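You operate a simulated robot arm through the tools that you are given. There is no shell and no other tool. Be economical: measure what you need, move in short steps, check, and stop when the job is done.

The job below is to be done with a simulated two-armed robot. You get a single attempt, and the scene is never put back.

JOB
Wax the middle of the pencil box lid, then screw the tin shut.
Fine: hold the tin while you turn its lid; put the pad back; leave the box shut. Set down upright: wax pad. A coat counts when it lies all over at full strength: go over it till it gets no stronger.

It is judged by the outcome, as a careful person would: the job done as asked, and still so three seconds after it is handed in. It fails if anything else is knocked over, pushed out of place, dropped, spilled or broken. Lids that push on must go on centred and level and be pressed home; caps that screw on are set level and turned clockwise until they are tight.

ROBOT AND FRAMES
Two 7-joint arms with two-finger parallel grippers on one trunk, on a base that drives. Base frame: it is fixed to the floor where the robot stands at the start and does not move with it; the origin is under the middle of the robot, x ahead of it, y to its left, z up; the surface under the hand at the start is at about z = 0.74. Units: m, rad, N and s.
The left shoulder is at the start at [0.06, 0.143, 0.926], the right one opposite. With the tool pointing down near the work surface each hand reaches from about 0.32 to 0.74 m from the robot's upright axis, wherever it stands, measured 20 degrees to its own side. Places, roughly: pencil box (25x7x9 cm) [0.5, 0.3, 0.8]; pencil box lid [0.5, 0.3, 0.8]. Payload 1.57 kg a hand.
The TCP of each hand is the grasp point between the finger pads, 0.03 m short of the fingertips. In the tool frame z runs along the fingers and y along their closing line. The gripper opens to 0.11 m. The fingers are 0.024 m wide and 0.012 m thick; the gripper's body (0.048 by 0.112 m) begins 0.078 m behind the TCP.
Orientation is that of the tool frame in the base frame, as [roll, pitch, yaw] about the fixed x, y, z axes, in that order (R = Rz(yaw) Ry(pitch) Rx(roll)). With the fingers straight down and closing along the base's y, the tool's x points along the base's -x, its y along +y and its z along -z.

CONTROLS
- The arms move only by the tool drive_tool. It takes "left_steps", "right_steps" or both (then of equal length, played together; a hand with none holds still); each is a list of rows, each an object (a shift or turn left out is 0, a gripper value left out holds the last) with "slide": the shift along the base's x, y, z in m, a list of three; "rotation": the turn, a rotation vector about the base's x, y, z in rad, a list of three. In form: [{"slide": [dx, dy, dz], "rotation": [rx, ry, rz]}, ...]. A call has 1 to 12 rows; each row shifts and turns the commanded pose from where the row before left it. "left_gripper" and "right_gripper" are, for a hand that has rows, the gripper command, from -1 (fully open) to 1 (shut), values between in proportion, set as the call begins (left out, the last holds). A row lasts 0.2 s, in which the tool goes at most 0.05 m and 0.15 rad; a call with a longer step from one row to the next is refused whole, and so is a gripper value outside its range. A pose out of reach is approached as far as the arm can. The call stops where the force on the tool passes 40 N (or 10 N more than at its start, if that is more) or the arm is blocked; 0.2 s more then pass. Each finger travels about 0.045 m/s and halts on what it meets, pressing with about 22 N; the grip force reading is that of the motor and also rises with nothing between the fingers. The clock runs only during rows and for 0.2 s after the last one: add rows that do not move to give the fingers time. It gives the time, the measured TCP pose, the force on the tool (base axes), the opening and the grip force at its end, in the units of the frame above (readings bear some noise), with the torque about the TCP (base axes, N m) and any sound that the robot's microphone picked up.
- Cameras (640 x 400 px; columns grow to the right, rows downward): "scene" is now at [0.0473, 0.0036, 1.5306]; the picture's right is [0.05, -1.00, 0.00], its down [-0.79, -0.04, -0.62] and it looks along [0.62, 0.03, -0.79] (base axes); focal length 278 px, centre (320, 200). "left" rides on the left gripper at [0.07, -0.016, -0.141] in its tool frame; the picture's right is [0.23, 0.97, 0.00], its down [-0.86, 0.20, -0.48] and it looks along [-0.47, 0.11, 0.88] (tool axes); focal length 222 px, centre (320, 200). "right" rides on the right gripper at [0.07, 0.016, -0.141] in its tool frame; the picture's right is [-0.23, 0.97, 0.00], its down [-0.86, -0.20, -0.48] and it looks along [-0.47, -0.11, 0.88] (tool axes); focal length 222 px, centre (320, 200). There is no depth. A picture from a camera that has moved, and an enlarged one, comes with that camera's place and axes in the base frame and with its lens.
- camera(camera): a new picture of that camera. It takes no simulated time.
- move_column(by): slides the trunk up (or, below 0, down) by that many m; the arms and the scene camera ride with it, the base frame stays. It gives what a move gives, with no picture.
- steer(legs): drives the robot by 1 to 6 legs, each [ahead, left, turn to the left] in m, m and rad, along the robot's own axes; the way and the turn of a leg run together, so that a leg with both is an arc; at most 1.5 m and 3.142 rad a leg. The arms and the cameras ride along, it lands a little off, and it stops where it bumps. It gives what a move gives.
- aim_head(pan, tilt): turns the head with the scene camera to pan (to the left, within 1.501 rad either way) and tilt (down, from -0.506 to 1.204), counted from straight ahead of the robot. It gives what a move gives.
- close_up(camera, box): a new picture of the part [left, top, right, bottom] of that camera's present view, enlarged. It takes no simulated time.
- sign_off(): hands the job in; it is judged then, once.

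Work in short steps. Places have to be worked out from the pictures, the camera data and where the tool is seen: move nearer, look again, correct. Check each grasp and each placing, and mend what went wrong. You have 120 turns and 92 pictures in all, those below and enlarged ones among them. Open the grippers and draw the arms clear of the work before you hand the job in, unless the task says otherwise.

The tools are called after "Emit:" as a command line: name --argument value ..., lists and objects as JSON in quotes. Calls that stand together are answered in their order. drive_tool: Moves the arms, as the interface text tells. Its arguments: {"type":"object","properties":{"left_steps":{"type":"array"},"left_gripper":{"type":"number"},"right_steps":{"type":"array"},"right_gripper":{"type":"number"}},"required":[]} The other tools are called the same way: move_column (by) slides the trunk up or down; steer (legs) drives the base; aim_head (pan, tilt) turns the head that bears the scene camera; camera (camera) takes a picture; close_up (camera, box) takes an enlarged picture of a part of a camera's view; sign_off () hands the job in.

At the start:

```text
t: 0.0
left_tool_pos: [0.3756, 0.2677, 1.058]
left_tcp_rot: [-3.14, 0.001, 3.14]
left_ft_force: [0.9, 0.4, -0.1]
left_wrist_torque: [0.01, 0.01, -0.02]
left_gripper_width: 0.11
left_grip_force: 0.0
right_tool_pos: [0.4467, -0.117, 1.0577]
right_tcp_rot: [-3.141, 0.001, -3.14]
right_ft_force: [1.0, -0.3, 0.4]
right_wrist_torque: [0.0, 0.0, -0.04]
right_gripper_width: 0.11
right_grip_force: 0.0
trunk travel left (down, up): [-0.525, 0.065]
robot x, y, heading: [-0.0018, -0.0003, 0.002]
head pan, tilt: [0.051, 0.908]
```

scene: 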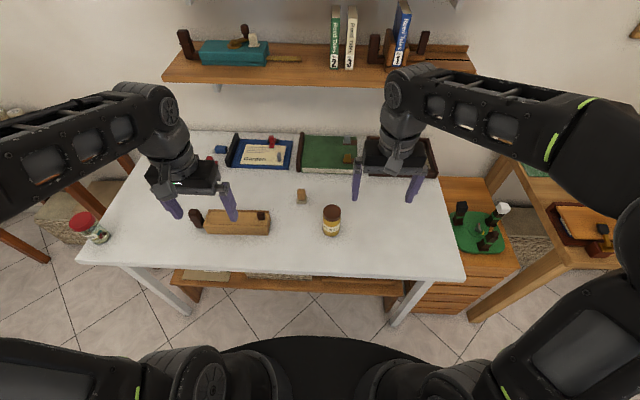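
right: 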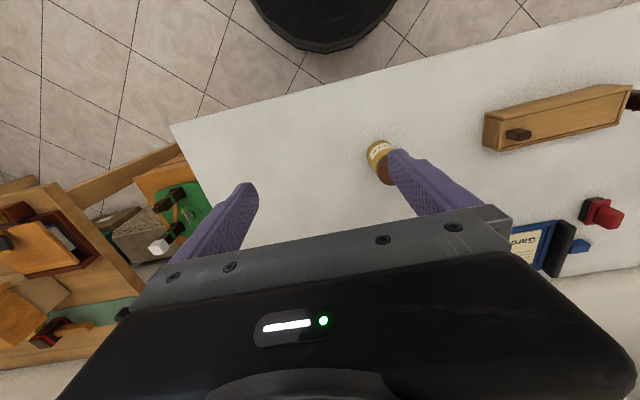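
left: 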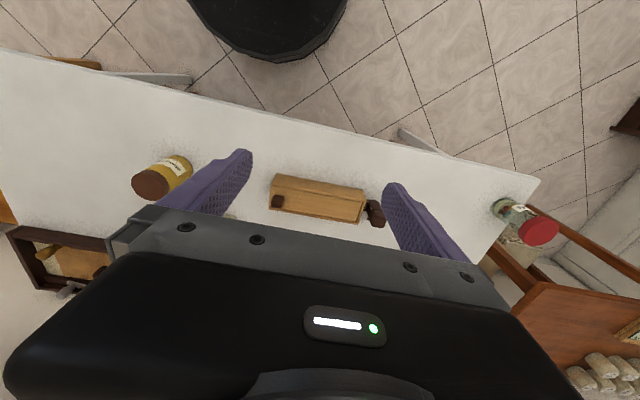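

The scene shows a pencil box, a jar/tin with brown cap, a small block and trays at the back. I enlarge the table parts to identify pad and tin.

Emit:
close_up --camera "scene" --box '[170, 170, 370, 295]'

Emit:
close_up --camera "scene" --box '[190, 110, 450, 220]'

Emit:
close_up --camera "scene" --box '[420, 170, 640, 300]'

Emit:
close_up --camera "scene" --box '[160, 0, 480, 100]'

```text
3.20 times, centred on (270, 232) of scene
camera zoom: at [0.0473, 0.0036, 1.5306], right [0.05, -1.0, 0.0], down [-0.79, -0.04, -0.62], along [0.62, 0.03, -0.79], focal length 889 px, centre (480, 96)
```

zoom: 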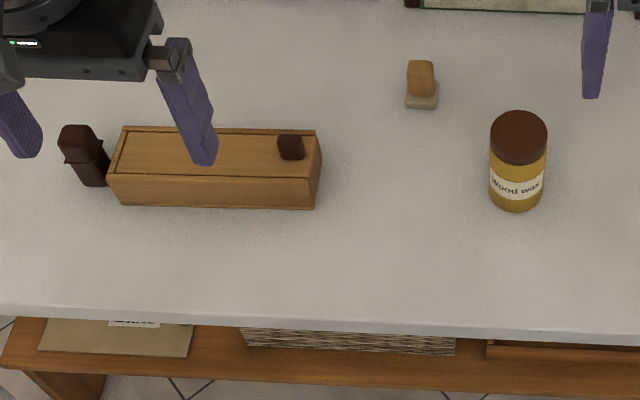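

```text
2.46 times, centred on (320, 165) of scene
camera zoom: at [0.0473, 0.0036, 1.5306], right [0.05, -1.0, 0.0], down [-0.79, -0.04, -0.62], along [0.62, 0.03, -0.79], focal length 684 px, centre (320, 286)
```

zoom: 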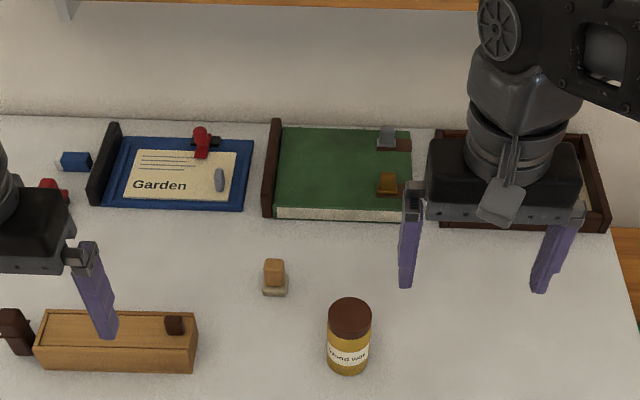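

```text
2.91 times, centred on (530, 235) of scene
camera zoom: at [0.0473, 0.0036, 1.5306], right [0.05, -1.0, 0.0], down [-0.79, -0.04, -0.62], along [0.62, 0.03, -0.79], focal length 808 px, centre (-291, 98)
```

zoom: 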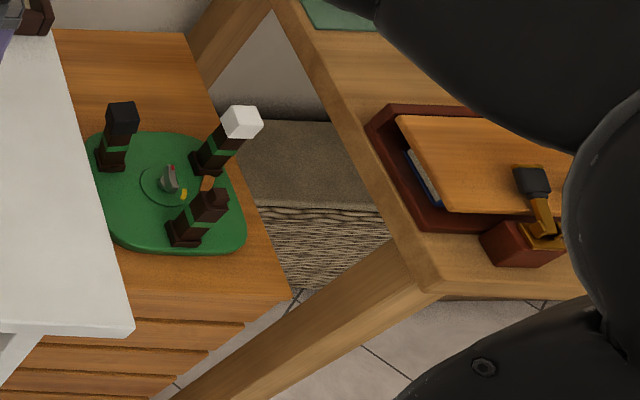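

```text
2.00 times, centred on (320, 50) of scene
camera zoom: at [0.0473, 0.0036, 1.5306], right [0.05, -1.0, 0.0], down [-0.79, -0.04, -0.62], along [0.62, 0.03, -0.79], focal length 556 px, centre (320, 500)
```

zoom: 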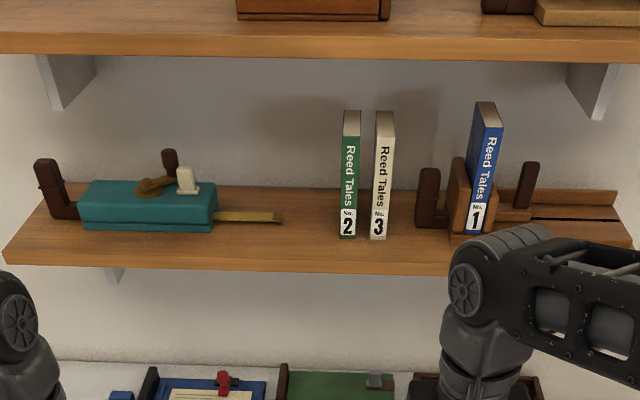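

The wax pad is the small block with wooden handle near (0.655, 0.10); the tin near (0.552, -0.01). I look closer at the box with the left camera.

Emit:
close_up --camera "left" --box '[220, 150, 420, 275]'

Emit:
close_up --camera "right" --box '[340, 70, 640, 257]'

```text
3.20 times, centred on (320, 212) of left
camera zoom: at [0.3065, 0.2513, 1.1997], right [-0.23, 0.97, 0.0], down [0.86, 0.2, 0.48], along [0.47, 0.11, -0.88], focal length 711 px, centre (320, 160)
```

zoom: 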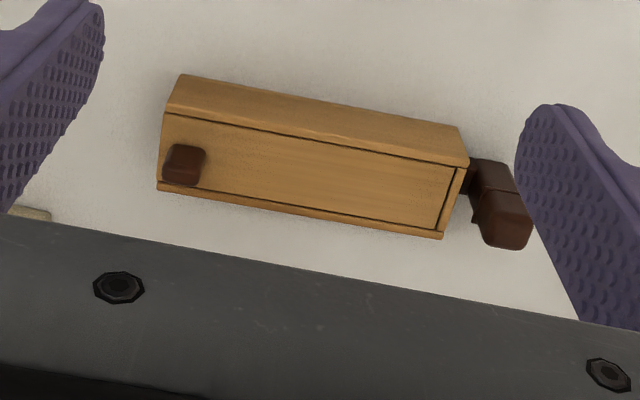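

```text
2.13 times, centred on (490, 164) of right
camera zoom: at [0.3763, -0.0997, 1.2004], right [0.23, 0.97, 0.0], down [0.86, -0.2, 0.48], along [0.47, -0.11, -0.88], focal length 474 px, centre (-43, 278)
```

zoom: 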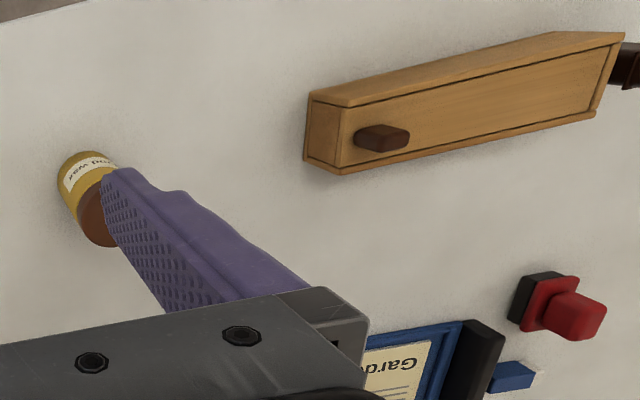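

The lid slides off toward the knob end (-y), so strokes should be across it gently. Box top is at z≈0.80, middle ≈(0.53, 0.29). Moving the left hand toward above the pad to look at it.

Emit:
drive_tool --left_steps '[{"slide": [0.032, -0.024, -0.011]}, {"slide": [0.032, -0.024, -0.011]}, {"slide": [0.032, -0.024, -0.011]}, {"slide": [0.032, -0.024, -0.011]}, {"slide": [0.032, -0.024, -0.011]}, {"slide": [0.032, -0.024, -0.011]}, {"slide": [0.032, -0.024, -0.011]}, {}]'

Emit:
camera --camera "left"

Emit:
camera --camera "scene"

```text
t: 1.8
left_tool_pos: [0.5992, 0.0978, 0.9817]
left_tcp_rot: [-3.141, 0.0, -3.141]
left_ft_force: [0.4, -0.2, 0.1]
left_wrist_torque: [-0.02, 0.01, -0.01]
left_gripper_width: 0.1099
left_grip_force: 0.0
right_tool_pos: [0.4457, -0.1161, 1.0584]
right_tcp_rot: [-3.14, 0.001, -3.141]
right_ft_force: [-0.5, 0.3, 0.6]
right_wrist_torque: [0.02, 0.0, -0.03]
right_gripper_width: 0.1101
right_grip_force: 0.2
trunk travel left (down, up): [-0.525, 0.065]
robot x, y, heading: [0.0005, 0.0002, -0.0]
head pan, tilt: [0.051, 0.908]
```

```text
82 pictures are left
camera left: at [0.5304, 0.0822, 1.123], right [-0.23, 0.97, 0.0], down [0.85, 0.2, 0.48], along [0.47, 0.11, -0.88], focal length 222 px, centre (320, 200)
```

left: 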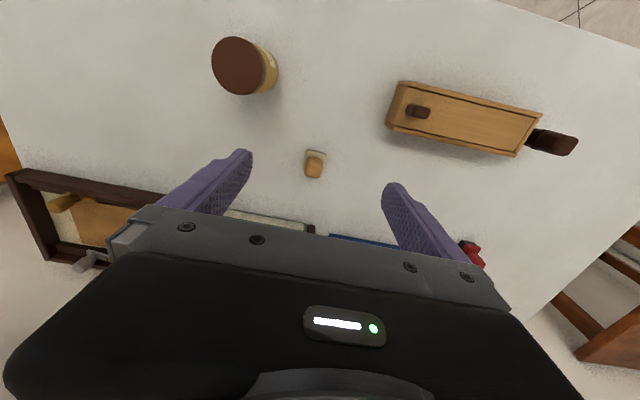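

```text
81 pictures are left
camera scene: at [0.0468, 0.0039, 1.5307], right [0.05, -1.0, 0.0], down [-0.79, -0.04, -0.62], along [0.62, 0.03, -0.79], focal length 278 px, centre (320, 200)
```

scene: 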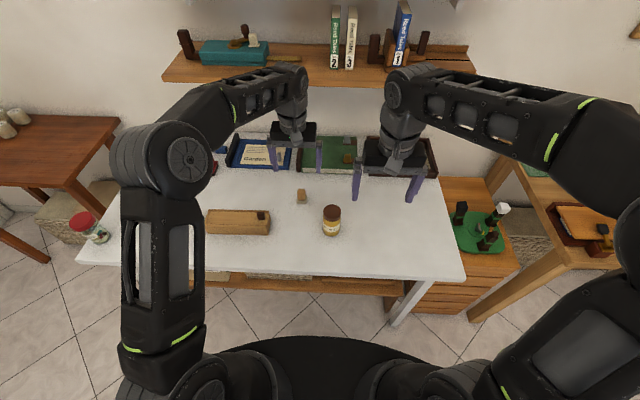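

Emit:
close_up --camera "left" --box '[265, 130, 361, 190]'

Emit:
close_up --camera "left" --box '[190, 20, 318, 100]'

Emit:
close_up --camera "left" --box '[380, 60, 590, 190]'

```text
6.67 times, centred on (313, 160) of left
camera zoom: at [0.5304, 0.0822, 1.123], right [-0.23, 0.97, 0.0], down [0.85, 0.2, 0.48], along [0.47, 0.11, -0.88], focal length 1481 px, centre (367, 467)
```

zoom: 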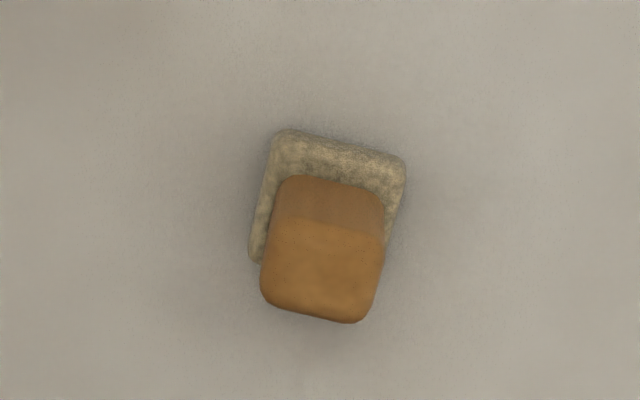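

```text
5.00 times, centred on (254, 60) of left
camera zoom: at [0.5304, 0.0822, 1.123], right [-0.23, 0.97, 0.0], down [0.85, 0.2, 0.48], along [0.47, 0.11, -0.88], focal length 1111 px, centre (650, 900)
```

zoom: 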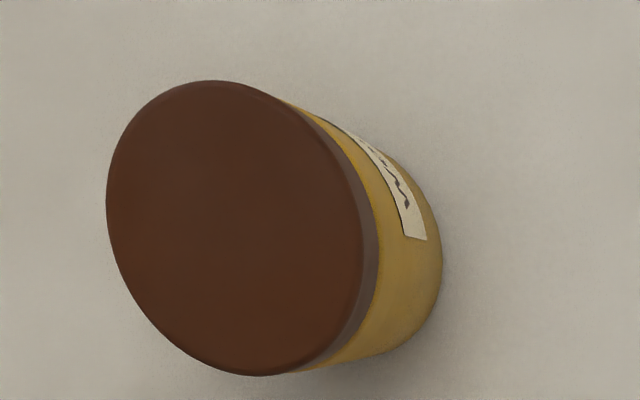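

```text
3.05 times, centred on (485, 125) of left
camera zoom: at [0.5304, 0.0822, 1.123], right [-0.23, 0.97, 0.0], down [0.85, 0.2, 0.48], along [0.47, 0.11, -0.88], focal length 677 px, centre (-183, 429)
```

zoom: 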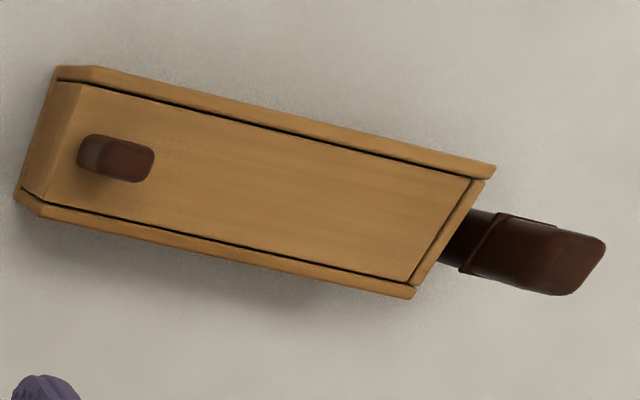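

Pad base spans ≈x 0.640–0.674, y 0.085–0.118, handle top z≈0.787. Descend over it in two stages.

Emit:
drive_tool --left_steps '[{"slide": [0.029, 0.002, -0.03]}, {"slide": [0.029, 0.002, -0.03]}, {"slide": [0, 0, -0.03]}, {"slide": [0, 0, -0.03]}, {}]' --left_gripper -0.4

Emit:
camera --camera "left"

```text
t: 3.0
left_tool_pos: [0.659, 0.1014, 0.8612]
left_tcp_rot: [3.141, -0.001, 3.142]
left_ft_force: [-0.2, -0.3, -0.2]
left_wrist_torque: [-0.03, 0.0, 0.01]
left_gripper_width: 0.0771
left_grip_force: 0.0
right_tool_pos: [0.4468, -0.1163, 1.0575]
right_tcp_rot: [3.141, 0.001, 3.141]
right_ft_force: [-0.2, 0.0, -0.5]
right_wrist_torque: [0.0, -0.03, 0.02]
right_gripper_width: 0.1101
right_grip_force: 0.1
trunk travel left (down, up): [-0.525, 0.065]
robot x, y, heading: [-0.0002, -0.002, 0.002]
head pan, tilt: [0.051, 0.908]
```

```text
77 pictures are left
camera left: at [0.5886, 0.0863, 1.0023], right [-0.23, 0.97, 0.0], down [0.86, 0.2, 0.48], along [0.47, 0.11, -0.88], focal length 222 px, centre (320, 200)
```

left: 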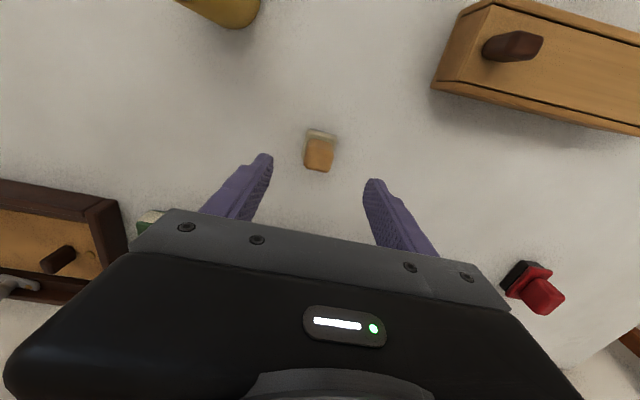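

Handle recomputed at (0.658, 0.1015): aligned. Descend to z≈0.79 and close.

Emit:
drive_tool --left_steps '[{"slide": [0, 0, -0.03]}, {"slide": [0, 0, -0.03]}, {"slide": [-0.001, 0, -0.011]}, {}]'

Emit:
drive_tool --left_steps '[{}, {}, {}, {}, {}]' --left_gripper 1

Emit:
close_up --camera "left" --box '[240, 100, 400, 200]'

```text
t: 4.0
left_tool_pos: [0.6562, 0.1038, 0.7902]
left_tcp_rot: [-3.141, -0.001, 3.141]
left_ft_force: [-0.4, 0.0, 0.4]
left_wrist_torque: [0.02, -0.03, 0.01]
left_gripper_width: 0.0769
left_grip_force: 0.1
right_tool_pos: [0.4461, -0.1166, 1.0579]
right_tcp_rot: [3.14, -0.001, -3.142]
right_ft_force: [-0.4, -1.1, 0.0]
right_wrist_torque: [0.01, -0.01, 0.01]
right_gripper_width: 0.11
right_grip_force: 0.0
trunk travel left (down, up): [-0.525, 0.065]
robot x, y, heading: [-0.0009, -0.0001, -0.006]
head pan, tilt: [0.051, 0.908]
```

```text
t: 5.2
left_tool_pos: [0.6572, 0.1037, 0.7897]
left_tcp_rot: [3.141, -0.001, 3.141]
left_ft_force: [0.0, -0.2, 0.0]
left_wrist_torque: [-0.03, 0.0, 0.03]
left_gripper_width: 0.0274
left_grip_force: 21.7
right_tool_pos: [0.4458, -0.1158, 1.0571]
right_tcp_rot: [-3.141, 0.0, -3.141]
right_ft_force: [-0.1, 0.3, 1.1]
right_wrist_torque: [-0.01, 0.02, -0.02]
right_gripper_width: 0.1099
right_grip_force: 0.1
trunk travel left (down, up): [-0.525, 0.065]
robot x, y, heading: [-0.0004, 0.0017, 0.002]
head pan, tilt: [0.051, 0.908]
```

```text
4.00 times, centred on (320, 150) of left
camera zoom: at [0.5873, 0.0872, 0.9315], right [-0.23, 0.97, 0.0], down [0.86, 0.2, 0.48], along [0.47, 0.11, -0.88], focal length 888 px, centre (320, 400)
```

zoom: 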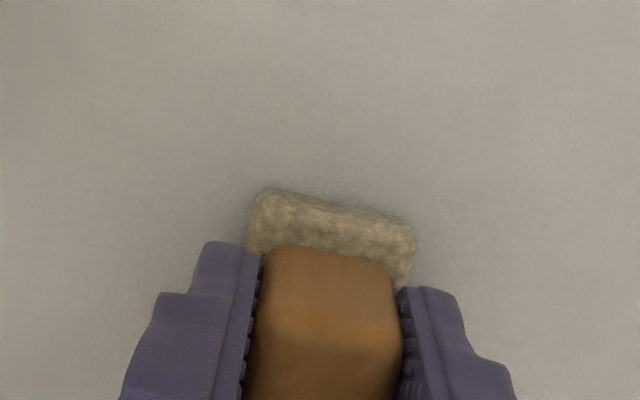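

Gripped (27 mm wide). Lift and carry it over the box, staying high.

Emit:
drive_tool --left_steps '[{"slide": [0, 0, 0.03]}, {"slide": [0, 0, 0.04]}, {"slide": [0, 0, 0.04]}, {"slide": [-0.021, 0.031, 0.01]}, {"slide": [-0.021, 0.031, 0]}, {"slide": [-0.021, 0.031, 0]}, {"slide": [-0.021, 0.031, 0]}, {"slide": [-0.021, 0.031, 0]}, {"slide": [-0.021, 0.031, 0]}, {}]'

Emit:
camera --camera "left"

Emit:
close_up --camera "scene" --box '[170, 150, 350, 262]'

```text
t: 7.4
left_tool_pos: [0.5316, 0.2893, 0.9084]
left_tcp_rot: [3.142, 0.0, 3.141]
left_ft_force: [1.2, 0.5, 0.0]
left_wrist_torque: [-0.01, -0.01, -0.03]
left_gripper_width: 0.0
left_grip_force: 21.2
right_tool_pos: [0.4462, -0.1159, 1.0584]
right_tcp_rot: [-3.141, 0.001, 3.141]
right_ft_force: [-0.8, -0.5, 0.4]
right_wrist_torque: [0.03, 0.01, 0.02]
right_gripper_width: 0.1098
right_grip_force: 0.1
trunk travel left (down, up): [-0.525, 0.065]
robot x, y, heading: [0.001, 0.0017, 0.003]
head pan, tilt: [0.051, 0.908]
```

```text
75 pictures are left
camera left: at [0.4623, 0.2738, 1.051], right [-0.23, 0.97, 0.0], down [0.86, 0.2, 0.48], along [0.47, 0.11, -0.88], focal length 222 px, centre (320, 200)
```

left: 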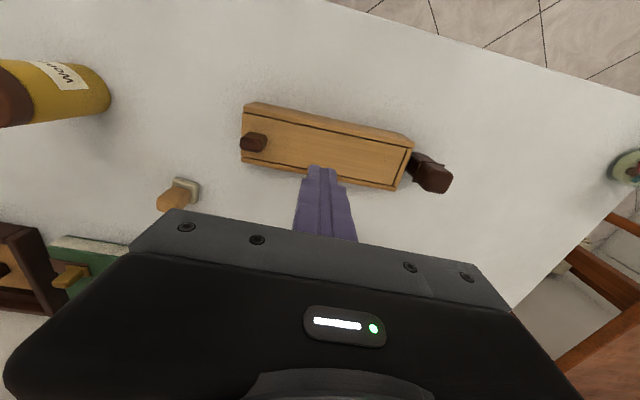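

```text
3.56 times, centred on (260, 206) of scene
camera zoom: at [0.0477, 0.0032, 1.5306], right [0.05, -1.0, 0.0], down [-0.79, -0.04, -0.62], along [0.61, 0.03, -0.79], focal length 988 px, centre (533, 179)
```

zoom: 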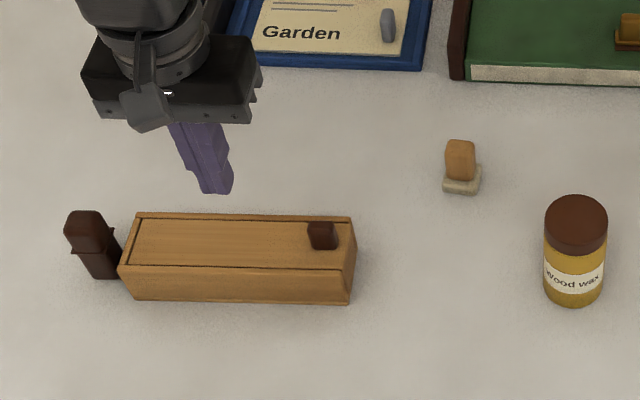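

The pad slipped out of the grip right away (gripper now fully shut); it still stands upright near its place. I look closely at it to see the handle's shape.

Emit:
close_up --camera "scene" --box '[280, 180, 328, 210]'

Emit:
close_up --camera "left" --box '[140, 165, 220, 215]'

Emit:
close_up --camera "right" --box '[330, 90, 490, 190]'

```text
13.33 times, centred on (304, 195) of scene
camera zoom: at [0.0477, 0.0032, 1.5306], right [0.05, -1.0, 0.0], down [-0.79, -0.04, -0.62], along [0.61, 0.03, -0.79], focal length 3706 px, centre (533, 267)
```

zoom: 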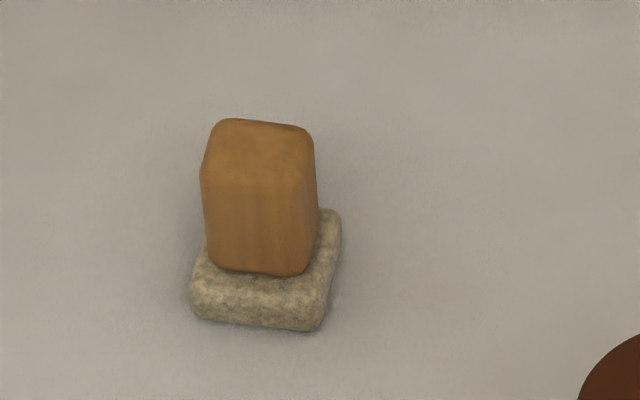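

```text
8.00 times, centred on (180, 190) of left
camera zoom: at [0.4623, 0.2738, 1.051], right [-0.23, 0.97, 0.0], down [0.86, 0.2, 0.48], along [0.47, 0.11, -0.88], focal length 1777 px, centre (1440, 280)
```

zoom: 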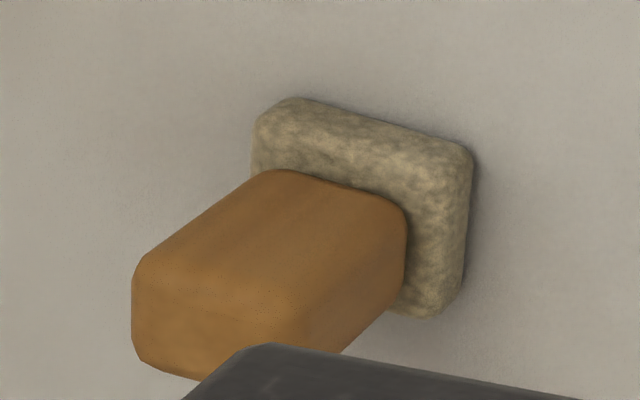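

```text
4.00 times, centred on (410, 140) of right
camera zoom: at [0.3766, -0.1, 1.2002], right [0.23, 0.97, 0.0], down [0.86, -0.2, 0.48], along [0.47, -0.11, -0.88], focal length 888 px, centre (-40, 440)
```

zoom: 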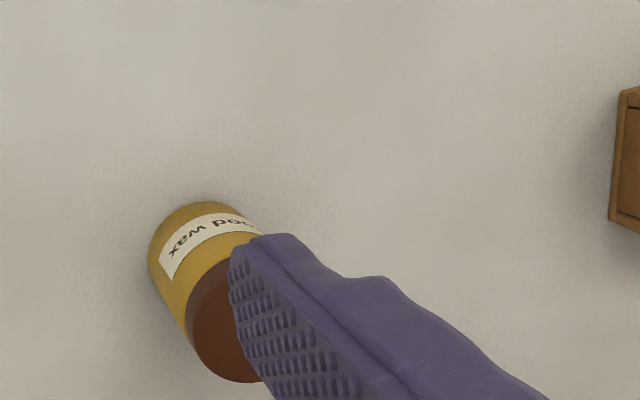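

The handle is a plain block; the pad has turned about -0.15 rad. I return above it opened, turned to match, and look again.

Emit:
drive_tool --left_steps '[{"slide": [0.02, -0.031, 0]}, {"slide": [0.02, -0.031, 0]}, {"slide": [0.02, -0.031, 0]}, {"slide": [0.02, -0.031, 0]}, {"slide": [0.02, -0.031, 0]}, {"slide": [0.022, -0.031, 0], "rotation": [0, 0, -0.14]}, {}]' --left_gripper -0.3

Emit:
close_up --camera "left" --box '[240, 100, 400, 200]'

```text
t: 9.0
left_tool_pos: [0.6528, 0.1027, 0.9109]
left_tcp_rot: [3.142, -0.001, 3.0]
left_ft_force: [0.2, -0.4, 1.0]
left_wrist_torque: [0.0, 0.0, 0.04]
left_gripper_width: 0.0716
left_grip_force: 0.1
right_tool_pos: [0.4469, -0.116, 1.0593]
right_tcp_rot: [3.141, -0.001, -3.141]
right_ft_force: [-0.6, -0.3, -0.4]
right_wrist_torque: [-0.03, 0.02, 0.04]
right_gripper_width: 0.11
right_grip_force: 0.1
trunk travel left (down, up): [-0.525, 0.065]
robot x, y, heading: [-0.0029, -0.0028, -0.005]
head pan, tilt: [0.051, 0.908]
```

```text
4.00 times, centred on (320, 150) of left
camera zoom: at [0.5812, 0.0971, 1.0517], right [-0.09, 1.0, 0.0], down [0.87, 0.08, 0.48], along [0.48, 0.04, -0.88], focal length 888 px, centre (320, 400)
```

zoom: 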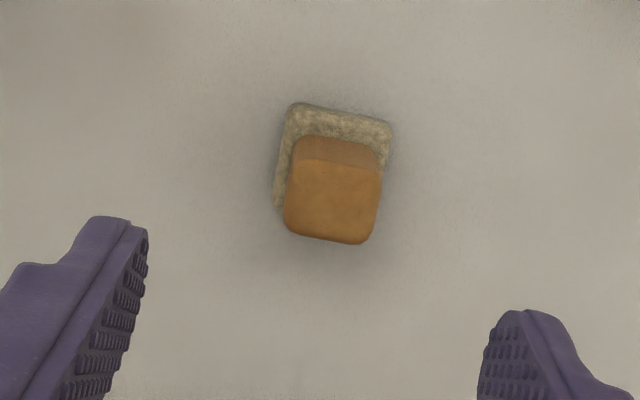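

Pad aligned with the tool now, centre ≈(0.656, 0.1065). Descend a little lower than before (fingertips just above the pad) and close.

Emit:
drive_tool --left_steps '[{"slide": [0.003, 0.004, -0.04]}, {"slide": [0, 0, -0.04]}, {"slide": [0, 0, -0.03]}, {"slide": [0, 0, -0.014]}, {}]'

Emit:
drive_tool --left_steps '[{}, {}, {}, {}, {}, {}]' --left_gripper 1

Emit:
drive_tool --left_steps '[{"slide": [0, 0, 0.004]}, {"slide": [0, 0, 0.005]}, {"slide": [0, 0, 0.006]}]'

Emit:
close_up --camera "left" --box '[240, 100, 400, 200]'

```text
t: 10.2
left_tool_pos: [0.6565, 0.108, 0.7868]
left_tcp_rot: [-3.141, 0.0, 3.002]
left_ft_force: [0.1, -0.2, -1.0]
left_wrist_torque: [-0.02, 0.01, -0.03]
left_gripper_width: 0.0715
left_grip_force: 0.1
right_tool_pos: [0.4466, -0.1161, 1.0591]
right_tcp_rot: [3.141, 0.001, -3.141]
right_ft_force: [0.2, 0.2, -0.3]
right_wrist_torque: [0.01, 0.0, -0.02]
right_gripper_width: 0.11
right_grip_force: 0.0
trunk travel left (down, up): [-0.525, 0.065]
robot x, y, heading: [0.0013, -0.002, -0.005]
head pan, tilt: [0.051, 0.908]
```

```text
t: 11.6
left_tool_pos: [0.6559, 0.108, 0.7869]
left_tcp_rot: [3.14, -0.002, 3.001]
left_ft_force: [0.2, 0.7, -0.3]
left_wrist_torque: [-0.02, 0.03, -0.04]
left_gripper_width: 0.0273
left_grip_force: 21.7
right_tool_pos: [0.4459, -0.1154, 1.0583]
right_tcp_rot: [3.141, -0.001, 3.139]
right_ft_force: [-0.3, 0.2, 0.4]
right_wrist_torque: [0.04, -0.01, -0.02]
right_gripper_width: 0.1099
right_grip_force: 0.1
trunk travel left (down, up): [-0.525, 0.065]
robot x, y, heading: [-0.0008, 0.0047, -0.003]
head pan, tilt: [0.051, 0.908]
```

```text
t: 12.4
left_tool_pos: [0.6559, 0.1078, 0.8006]
left_tcp_rot: [-3.141, 0.0, 3.002]
left_ft_force: [-0.3, 0.2, 0.2]
left_wrist_torque: [-0.01, 0.02, 0.01]
left_gripper_width: 0.0274
left_grip_force: 21.7
right_tool_pos: [0.447, -0.117, 1.0575]
right_tcp_rot: [-3.141, 0.0, -3.141]
right_ft_force: [0.9, 0.3, 0.2]
right_wrist_torque: [0.02, -0.03, 0.0]
right_gripper_width: 0.11
right_grip_force: 0.1
trunk travel left (down, up): [-0.525, 0.065]
robot x, y, heading: [0.0008, 0.0024, 0.002]
head pan, tilt: [0.051, 0.908]
```

```text
4.00 times, centred on (320, 150) of left
camera zoom: at [0.5852, 0.1014, 0.9429], right [-0.09, 1.0, 0.0], down [0.87, 0.08, 0.48], along [0.48, 0.04, -0.88], focal length 888 px, centre (320, 400)
```

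zoom: 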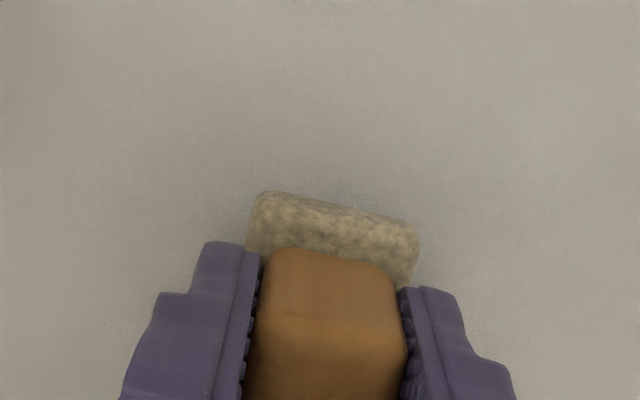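

The pad seems to come along. Lift a bit more, gently, and check again.

Emit:
drive_tool --left_steps '[{"slide": [0, 0, 0.006]}, {"slide": [0, 0, 0.008]}, {"slide": [0, 0, 0.008]}, {"slide": [0, 0, 0.008]}, {"slide": [0, 0, 0.006]}]'

Emit:
close_up --camera "left" --box '[240, 100, 400, 200]'

Emit:
close_up --camera "scene" --box '[272, 165, 336, 205]'

```text
t: 13.6
left_tool_pos: [0.656, 0.1064, 0.8376]
left_tcp_rot: [3.14, 0.001, 3.003]
left_ft_force: [-0.3, -0.1, -1.0]
left_wrist_torque: [0.02, 0.0, -0.02]
left_gripper_width: 0.0272
left_grip_force: 21.7
right_tool_pos: [0.4466, -0.1153, 1.0581]
right_tcp_rot: [3.141, 0.0, -3.141]
right_ft_force: [-0.7, 1.1, 0.3]
right_wrist_torque: [0.02, -0.01, -0.02]
right_gripper_width: 0.1099
right_grip_force: 0.0
trunk travel left (down, up): [-0.525, 0.065]
robot x, y, heading: [0.0013, 0.001, -0.001]
head pan, tilt: [0.051, 0.908]
```

```text
4.00 times, centred on (320, 150) of left
camera zoom: at [0.5849, 0.1007, 0.9789], right [-0.09, 1.0, 0.0], down [0.87, 0.08, 0.48], along [0.48, 0.04, -0.88], focal length 888 px, centre (320, 400)
```

zoom: 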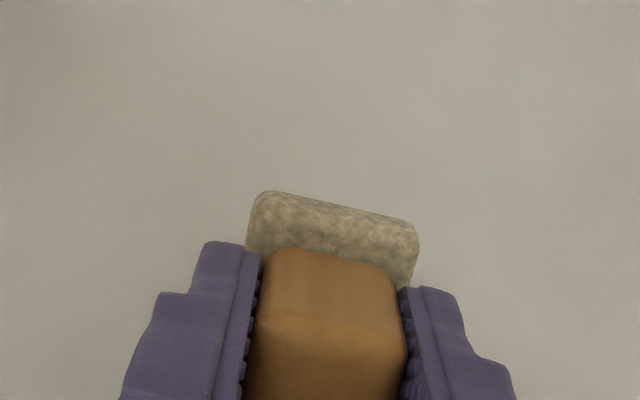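

```text
10.00 times, centred on (304, 185) of scene
camera zoom: at [0.0474, 0.0035, 1.5306], right [0.05, -1.0, 0.0], down [-0.79, -0.04, -0.62], along [0.62, 0.03, -0.79], focal length 2779 px, centre (480, 350)
```

zoom: 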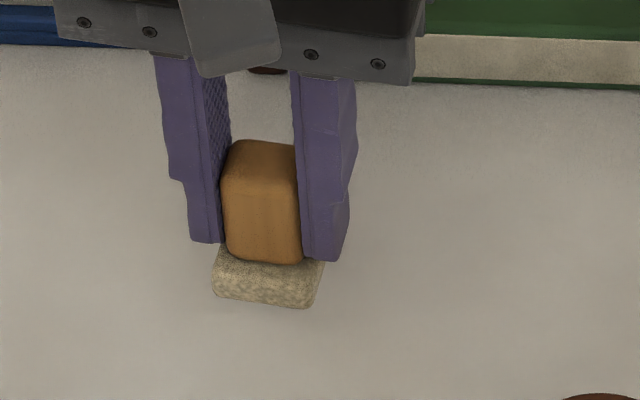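

Firmly held. Carry slowly: rise, then move over the lid middle while turning to the box's heading.

Emit:
drive_tool --left_steps '[{"slide": [0, 0, 0.008]}, {"slide": [0, 0, 0.012]}, {"slide": [0, 0, 0.014]}, {"slide": [0, 0, 0.014]}, {"slide": [0, 0, 0.012]}, {"slide": [-0.003, 0.005, 0.004], "rotation": [0, 0, 0.01]}, {"slide": [-0.007, 0.01, 0], "rotation": [0, 0, 0.02]}, {"slide": [-0.01, 0.015, 0], "rotation": [0, 0, 0.02]}, {"slide": [-0.01, 0.015, 0], "rotation": [0, 0, 0.02]}, {"slide": [-0.01, 0.015, 0], "rotation": [0, 0, 0.02]}, {"slide": [-0.01, 0.015, 0], "rotation": [0, 0, 0.02]}, {"slide": [-0.01, 0.015, 0], "rotation": [0, 0, 0.02]}]'

Emit:
drive_tool --left_steps '[{"slide": [-0.01, 0.015, 0], "rotation": [0, 0, 0.02]}, {"slide": [-0.01, 0.015, 0], "rotation": [0, 0, 0.02]}, {"slide": [-0.01, 0.015, 0]}, {"slide": [-0.01, 0.015, 0]}, {"slide": [-0.01, 0.015, 0]}, {"slide": [-0.01, 0.013, 0]}, {"slide": [-0.004, 0.006, 0]}, {}]'

Emit:
camera --camera "left"

Emit:
close_up --camera "scene" --box '[180, 170, 308, 250]'

```text
t: 16.2
left_tool_pos: [0.5958, 0.198, 0.9012]
left_tcp_rot: [-3.141, 0.0, 3.133]
left_ft_force: [-1.2, 0.0, 0.1]
left_wrist_torque: [0.01, -0.04, 0.03]
left_gripper_width: 0.0272
left_grip_force: 22.0
right_tool_pos: [0.4459, -0.1151, 1.0584]
right_tcp_rot: [3.141, -0.001, -3.14]
right_ft_force: [-0.3, 0.1, -0.7]
right_wrist_torque: [0.0, -0.01, 0.0]
right_gripper_width: 0.11
right_grip_force: 0.1
trunk travel left (down, up): [-0.525, 0.065]
robot x, y, heading: [-0.0017, -0.0005, -0.002]
head pan, tilt: [0.051, 0.908]
```

```text
t: 18.0
left_tool_pos: [0.5324, 0.2902, 0.9017]
left_tcp_rot: [3.141, -0.001, -3.111]
left_ft_force: [-0.5, -0.1, -0.2]
left_wrist_torque: [0.02, 0.01, -0.03]
left_gripper_width: 0.0273
left_grip_force: 22.1
right_tool_pos: [0.4456, -0.1156, 1.0581]
right_tcp_rot: [3.141, 0.001, -3.14]
right_ft_force: [0.2, 0.1, 0.0]
right_wrist_torque: [0.0, -0.02, -0.01]
right_gripper_width: 0.1102
right_grip_force: 0.2
trunk travel left (down, up): [-0.525, 0.065]
robot x, y, heading: [-0.0005, 0.0006, 0.0]
head pan, tilt: [0.051, 0.908]
```

```text
66 pictures are left
camera left: at [0.4633, 0.2729, 1.0428], right [-0.26, 0.97, 0.0], down [0.85, 0.23, 0.48], along [0.46, 0.12, -0.88], focal length 222 px, centre (320, 200)
```

left: 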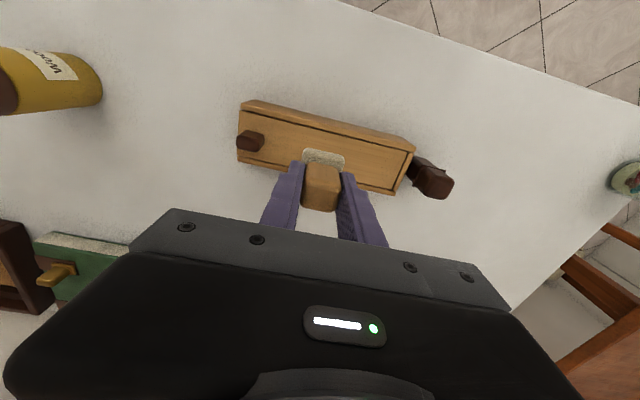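

```text
5.00 times, centred on (244, 210) of scene
camera zoom: at [0.0474, 0.0035, 1.5306], right [0.05, -1.0, 0.0], down [-0.79, -0.04, -0.62], along [0.62, 0.03, -0.79], focal length 1390 px, centre (700, 150)
```

zoom: 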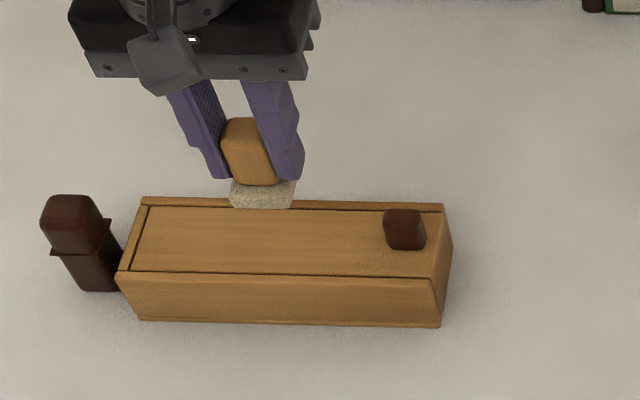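

Pad over the lid centre (lid ≈ x 0.507–0.558, y 0.19–0.38, centre (0.532, 0.287)). Descend carefully to near contact (expected TCP z≈0.849).

Emit:
drive_tool --left_steps '[{"slide": [0, -0.002, -0.01]}, {"slide": [0, -0.001, -0.012]}, {"slide": [0, 0, -0.012]}, {"slide": [0, 0, -0.008]}, {"slide": [0, 0, -0.004]}, {"slide": [0, 0, -0.003]}, {}]'

Emit:
close_up --camera "scene" --box '[180, 170, 308, 250]'

```text
t: 19.6
left_tool_pos: [0.5326, 0.2886, 0.8522]
left_tcp_rot: [-3.141, 0.001, -3.11]
left_ft_force: [-0.2, -0.7, -0.1]
left_wrist_torque: [-0.02, 0.03, 0.01]
left_gripper_width: 0.0273
left_grip_force: 22.3
right_tool_pos: [0.4459, -0.1163, 1.0585]
right_tcp_rot: [-3.141, -0.001, 3.141]
right_ft_force: [0.4, 0.0, 0.0]
right_wrist_torque: [-0.01, 0.0, -0.01]
right_gripper_width: 0.1101
right_grip_force: 0.0
trunk travel left (down, up): [-0.525, 0.065]
robot x, y, heading: [-0.0031, -0.0039, -0.001]
head pan, tilt: [0.051, 0.908]
```

```text
5.00 times, centred on (244, 210) of scene
camera zoom: at [0.0474, 0.0036, 1.5306], right [0.05, -1.0, 0.0], down [-0.79, -0.04, -0.62], along [0.62, 0.03, -0.79], focal length 1390 px, centre (700, 150)
```

zoom: 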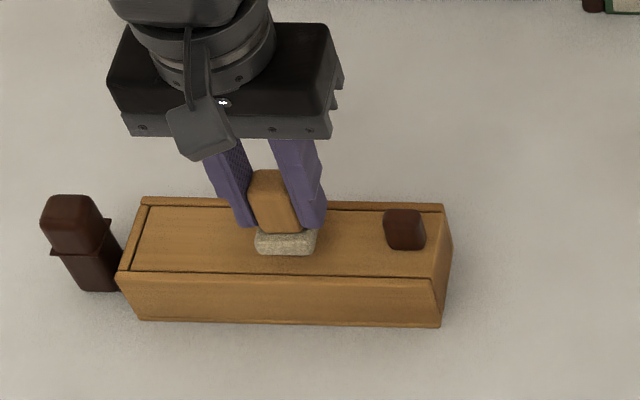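

Nearly there, no contact force yet. Lower by millimetres.

Emit:
drive_tool --left_steps '[{"slide": [0, 0, -0.002]}, {"slide": [0, 0, -0.002]}, {}]'

```text
t: 20.4
left_tool_pos: [0.5318, 0.2882, 0.8481]
left_tcp_rot: [-3.141, 0.0, -3.11]
left_ft_force: [0.6, 0.2, 0.0]
left_wrist_torque: [-0.01, -0.02, -0.03]
left_gripper_width: 0.0273
left_grip_force: 21.6
right_tool_pos: [0.4466, -0.1156, 1.059]
right_tcp_rot: [-3.141, 0.0, 3.141]
right_ft_force: [0.6, -0.1, 0.0]
right_wrist_torque: [0.02, 0.0, -0.02]
right_gripper_width: 0.11
right_grip_force: 0.1
trunk travel left (down, up): [-0.525, 0.065]
robot x, y, heading: [-0.0007, -0.0004, 0.003]
head pan, tilt: [0.051, 0.908]
```

No contact yet; continue down.

Emit:
drive_tool --left_steps '[{"slide": [0, 0, -0.002]}, {"slide": [0, 0, -0.002]}, {}]'

```text
t: 21.2
left_tool_pos: [0.5332, 0.2876, 0.844]
left_tcp_rot: [3.141, 0.0, -3.112]
left_ft_force: [0.8, 0.0, 0.1]
left_wrist_torque: [0.01, 0.02, 0.03]
left_gripper_width: 0.0272
left_grip_force: 21.5
right_tool_pos: [0.4461, -0.1165, 1.0576]
right_tcp_rot: [-3.141, 0.0, 3.141]
right_ft_force: [-0.1, -1.0, -0.5]
right_wrist_torque: [0.01, 0.03, 0.03]
right_gripper_width: 0.1103
right_grip_force: 0.0
trunk travel left (down, up): [-0.525, 0.065]
robot x, y, heading: [0.0002, -0.0011, -0.003]
head pan, tilt: [0.051, 0.908]
```

Emit:
drive_tool --left_steps '[{"slide": [0, 0, -0.002]}, {"slide": [0, 0, -0.002]}, {}]'

Emit:
close_up --camera "scene" --box '[212, 190, 276, 230]'

```text
t: 22.0
left_tool_pos: [0.5334, 0.288, 0.8403]
left_tcp_rot: [-3.141, 0.0, -3.11]
left_ft_force: [-0.3, 0.6, -0.8]
left_wrist_torque: [-0.02, 0.03, 0.01]
left_gripper_width: 0.0273
left_grip_force: 22.2
right_tool_pos: [0.4473, -0.1164, 1.0579]
right_tcp_rot: [3.14, -0.002, -3.141]
right_ft_force: [-0.4, 0.4, 0.0]
right_wrist_torque: [0.02, 0.0, 0.02]
right_gripper_width: 0.1098
right_grip_force: 0.1
trunk travel left (down, up): [-0.525, 0.065]
robot x, y, heading: [0.0015, 0.0044, 0.001]
head pan, tilt: [0.051, 0.908]
```

```text
10.00 times, centred on (244, 210) of scene
camera zoom: at [0.0474, 0.0036, 1.5306], right [0.05, -1.0, 0.0], down [-0.79, -0.04, -0.62], along [0.62, 0.03, -0.79], focal length 2779 px, centre (1080, 100)
```

zoom: 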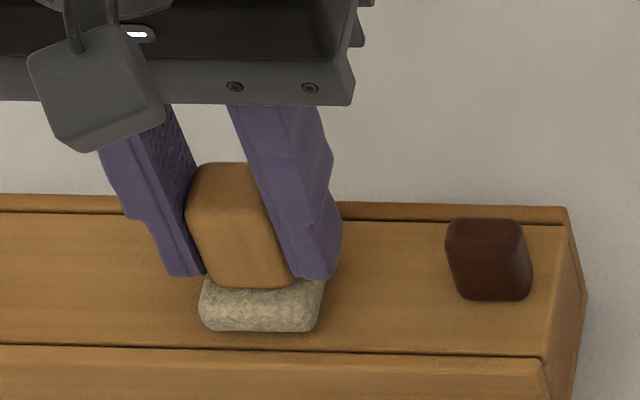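

Emit:
drive_tool --left_steps '[{"slide": [0, 0, -0.002]}, {}]'

Emit:
drive_tool --left_steps '[{"slide": [0, 0, -0.002]}, {}]'

```text
t: 22.6
left_tool_pos: [0.5319, 0.2882, 0.8378]
left_tcp_rot: [3.141, 0.0, -3.112]
left_ft_force: [-0.6, -0.6, -0.2]
left_wrist_torque: [0.03, 0.02, 0.01]
left_gripper_width: 0.0271
left_grip_force: 22.0
right_tool_pos: [0.4471, -0.1159, 1.0582]
right_tcp_rot: [-3.141, 0.0, 3.141]
right_ft_force: [-0.7, 0.3, 0.3]
right_wrist_torque: [-0.02, 0.0, -0.03]
right_gripper_width: 0.11
right_grip_force: 0.2
trunk travel left (down, up): [-0.525, 0.065]
robot x, y, heading: [0.002, -0.0027, -0.001]
head pan, tilt: [0.051, 0.908]
```

```text
t: 23.2
left_tool_pos: [0.5331, 0.288, 0.8373]
left_tcp_rot: [-3.141, 0.005, -3.11]
left_ft_force: [-0.3, -0.2, 12.6]
left_wrist_torque: [0.02, 0.06, -0.01]
left_gripper_width: 0.0271
left_grip_force: 21.3
right_tool_pos: [0.446, -0.1168, 1.059]
right_tcp_rot: [-3.14, -0.001, 3.142]
right_ft_force: [-0.8, 0.6, 0.6]
right_wrist_torque: [0.02, 0.02, -0.02]
right_gripper_width: 0.11
right_grip_force: 0.1
trunk travel left (down, up): [-0.525, 0.065]
robot x, y, heading: [-0.0008, 0.0, 0.004]
head pan, tilt: [0.051, 0.908]
```

Contact at TCP z≈0.8375. Ease slightly and do a few short cross strokes (x), then look for a mark.

Emit:
drive_tool --left_steps '[{"slide": [0, 0.003, 0.0005]}, {"slide": [0.006, 0, 0]}, {"slide": [0.008, 0, 0]}, {"slide": [-0.01, 0, 0]}, {"slide": [-0.01, 0, 0]}, {"slide": [0.01, 0, 0]}, {"slide": [0.01, 0, 0]}, {}]'

Emit:
drive_tool --left_steps '[{"slide": [-0.01, 0, 0]}, {"slide": [-0.01, 0, 0]}, {"slide": [0.01, 0, 0]}, {"slide": [0, 0, 0.005]}, {"slide": [0, 0, 0.012]}, {"slide": [0.01, 0, 0.016]}, {"slide": [0.015, 0, 0.012]}, {"slide": [0.015, 0, 0.005]}, {}]'

Emit:
close_up --camera "scene" --box '[180, 170, 308, 250]'

```text
t: 25.0
left_tool_pos: [0.5454, 0.2908, 0.8374]
left_tcp_rot: [3.141, -0.001, -3.111]
left_ft_force: [-8.6, 0.3, 14.2]
left_wrist_torque: [0.01, 0.36, -0.05]
left_gripper_width: 0.0272
left_grip_force: 22.0
right_tool_pos: [0.4446, -0.1162, 1.0602]
right_tcp_rot: [3.141, 0.001, -3.141]
right_ft_force: [-0.3, -1.2, 0.0]
right_wrist_torque: [-0.01, -0.03, 0.0]
right_gripper_width: 0.1098
right_grip_force: 0.0
trunk travel left (down, up): [-0.525, 0.065]
robot x, y, heading: [0.0028, 0.0017, -0.002]
head pan, tilt: [0.051, 0.908]
```

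```text
t: 27.0
left_tool_pos: [0.5772, 0.2914, 0.8866]
left_tcp_rot: [3.141, 0.001, -3.113]
left_ft_force: [0.5, -0.2, -0.9]
left_wrist_torque: [0.01, 0.0, -0.02]
left_gripper_width: 0.0272
left_grip_force: 21.9
right_tool_pos: [0.4468, -0.1171, 1.0583]
right_tcp_rot: [-3.141, 0.0, -3.14]
right_ft_force: [-0.2, -0.3, -0.6]
right_wrist_torque: [-0.03, -0.01, 0.0]
right_gripper_width: 0.1098
right_grip_force: 0.0
trunk travel left (down, up): [-0.525, 0.065]
robot x, y, heading: [-0.0013, -0.0009, 0.001]
head pan, tilt: [0.051, 0.908]
```

```text
5.00 times, centred on (244, 210) of scene
camera zoom: at [0.0473, 0.0036, 1.5306], right [0.05, -1.0, 0.0], down [-0.79, -0.04, -0.62], along [0.62, 0.03, -0.79], focal length 1390 px, centre (700, 150)
```

zoom: 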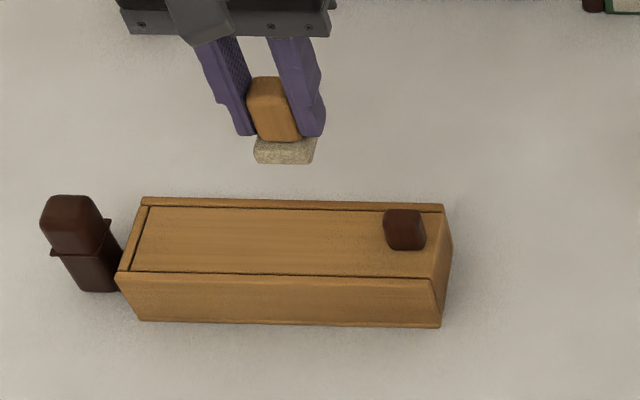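

The box didn't move. Inspect the lid for a wax mark, enlarged.

Emit:
close_up --camera "scene" --box '[204, 207, 268, 231]'

Emit:
close_up --camera "left" --box '[220, 80, 420, 205]'

```text
10.00 times, centred on (236, 219) of scene
camera zoom: at [0.0473, 0.0036, 1.5306], right [0.05, -1.0, 0.0], down [-0.79, -0.04, -0.62], along [0.62, 0.03, -0.79], focal length 2779 px, centre (1160, 10)
```

zoom: 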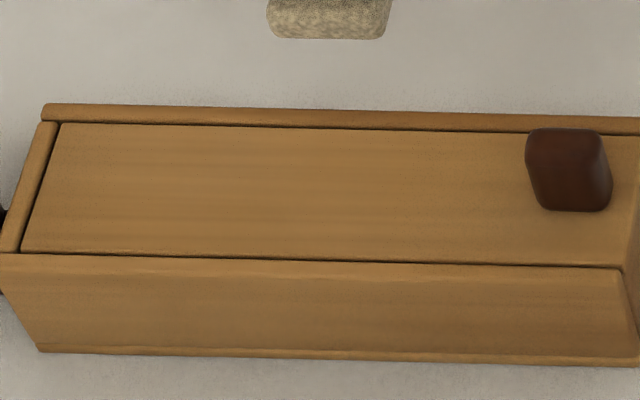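

```text
3.20 times, centred on (320, 142) of left
camera zoom: at [0.5076, 0.2731, 1.0282], right [-0.26, 0.97, 0.0], down [0.85, 0.23, 0.48], along [0.46, 0.12, -0.88], focal length 711 px, centre (320, 384)
```

zoom: 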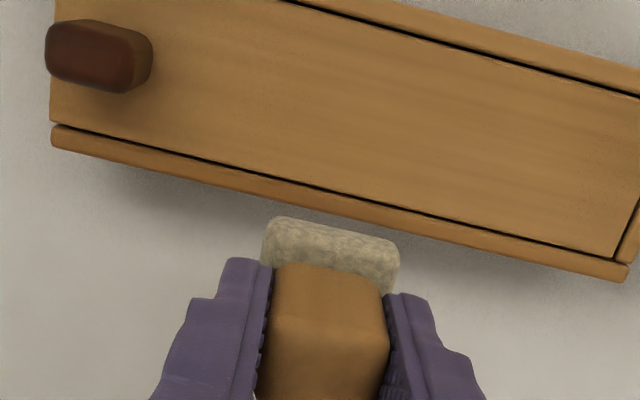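

No visible mark yet. Before deciding the pad is dry, I rub the same spot several more times to test.

Emit:
drive_tool --left_steps '[{"slide": [-0.015, 0, -0.005]}, {"slide": [-0.015, 0, -0.012]}, {"slide": [-0.01, 0, -0.016]}, {"slide": [0, 0, -0.012]}, {"slide": [0, 0, -0.005]}, {"slide": [-0.01, 0, 0]}, {"slide": [0.01, 0, 0]}, {"slide": [0.01, 0, 0]}, {"slide": [-0.01, 0, 0]}, {"slide": [-0.01, 0, 0]}, {"slide": [0.01, 0, 0]}, {"slide": [0.01, 0, 0]}]'

Emit:
drive_tool --left_steps '[{"slide": [-0.01, 0, 0]}, {"slide": [-0.01, 0, 0]}, {"slide": [0.01, 0, 0]}, {"slide": [0.01, 0, 0]}, {"slide": [-0.01, 0, 0]}, {"slide": [0, 0, 0.005]}, {"slide": [0, 0, 0.012]}, {"slide": [0.01, 0, 0.016]}, {"slide": [0.015, 0, 0.012]}, {"slide": [0.015, 0, 0.005]}, {}]'

Emit:
close_up --camera "left" --box '[220, 80, 420, 205]'

```text
t: 29.6
left_tool_pos: [0.5439, 0.2905, 0.8377]
left_tcp_rot: [3.141, -0.001, -3.111]
left_ft_force: [-7.0, 0.5, 12.5]
left_wrist_torque: [0.01, 0.29, -0.08]
left_gripper_width: 0.0271
left_grip_force: 22.2
right_tool_pos: [0.4442, -0.1155, 1.0602]
right_tcp_rot: [-3.141, 0.002, 3.141]
right_ft_force: [0.1, -0.3, -0.1]
right_wrist_torque: [-0.02, 0.01, 0.01]
right_gripper_width: 0.1102
right_grip_force: 0.0
trunk travel left (down, up): [-0.525, 0.065]
robot x, y, heading: [0.0011, 0.0029, 0.003]
head pan, tilt: [0.051, 0.908]
```

```text
t: 32.0
left_tool_pos: [0.5769, 0.2909, 0.8864]
left_tcp_rot: [-3.142, 0.0, -3.111]
left_ft_force: [-0.6, -0.2, -0.9]
left_wrist_torque: [-0.01, 0.02, -0.01]
left_gripper_width: 0.0272
left_grip_force: 22.4
right_tool_pos: [0.4458, -0.1161, 1.0587]
right_tcp_rot: [3.141, 0.0, -3.141]
right_ft_force: [0.4, -1.3, -0.3]
right_wrist_torque: [-0.01, -0.04, 0.03]
right_gripper_width: 0.1102
right_grip_force: 0.1
trunk travel left (down, up): [-0.525, 0.065]
robot x, y, heading: [-0.0011, -0.0013, -0.0]
head pan, tilt: [0.051, 0.908]
```

```text
3.20 times, centred on (320, 142) of left
camera zoom: at [0.5072, 0.273, 1.0281], right [-0.26, 0.97, 0.0], down [0.85, 0.23, 0.48], along [0.46, 0.12, -0.88], focal length 711 px, centre (320, 384)
```

zoom: 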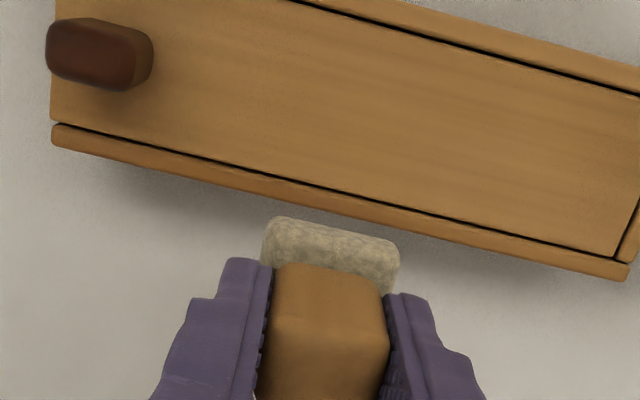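

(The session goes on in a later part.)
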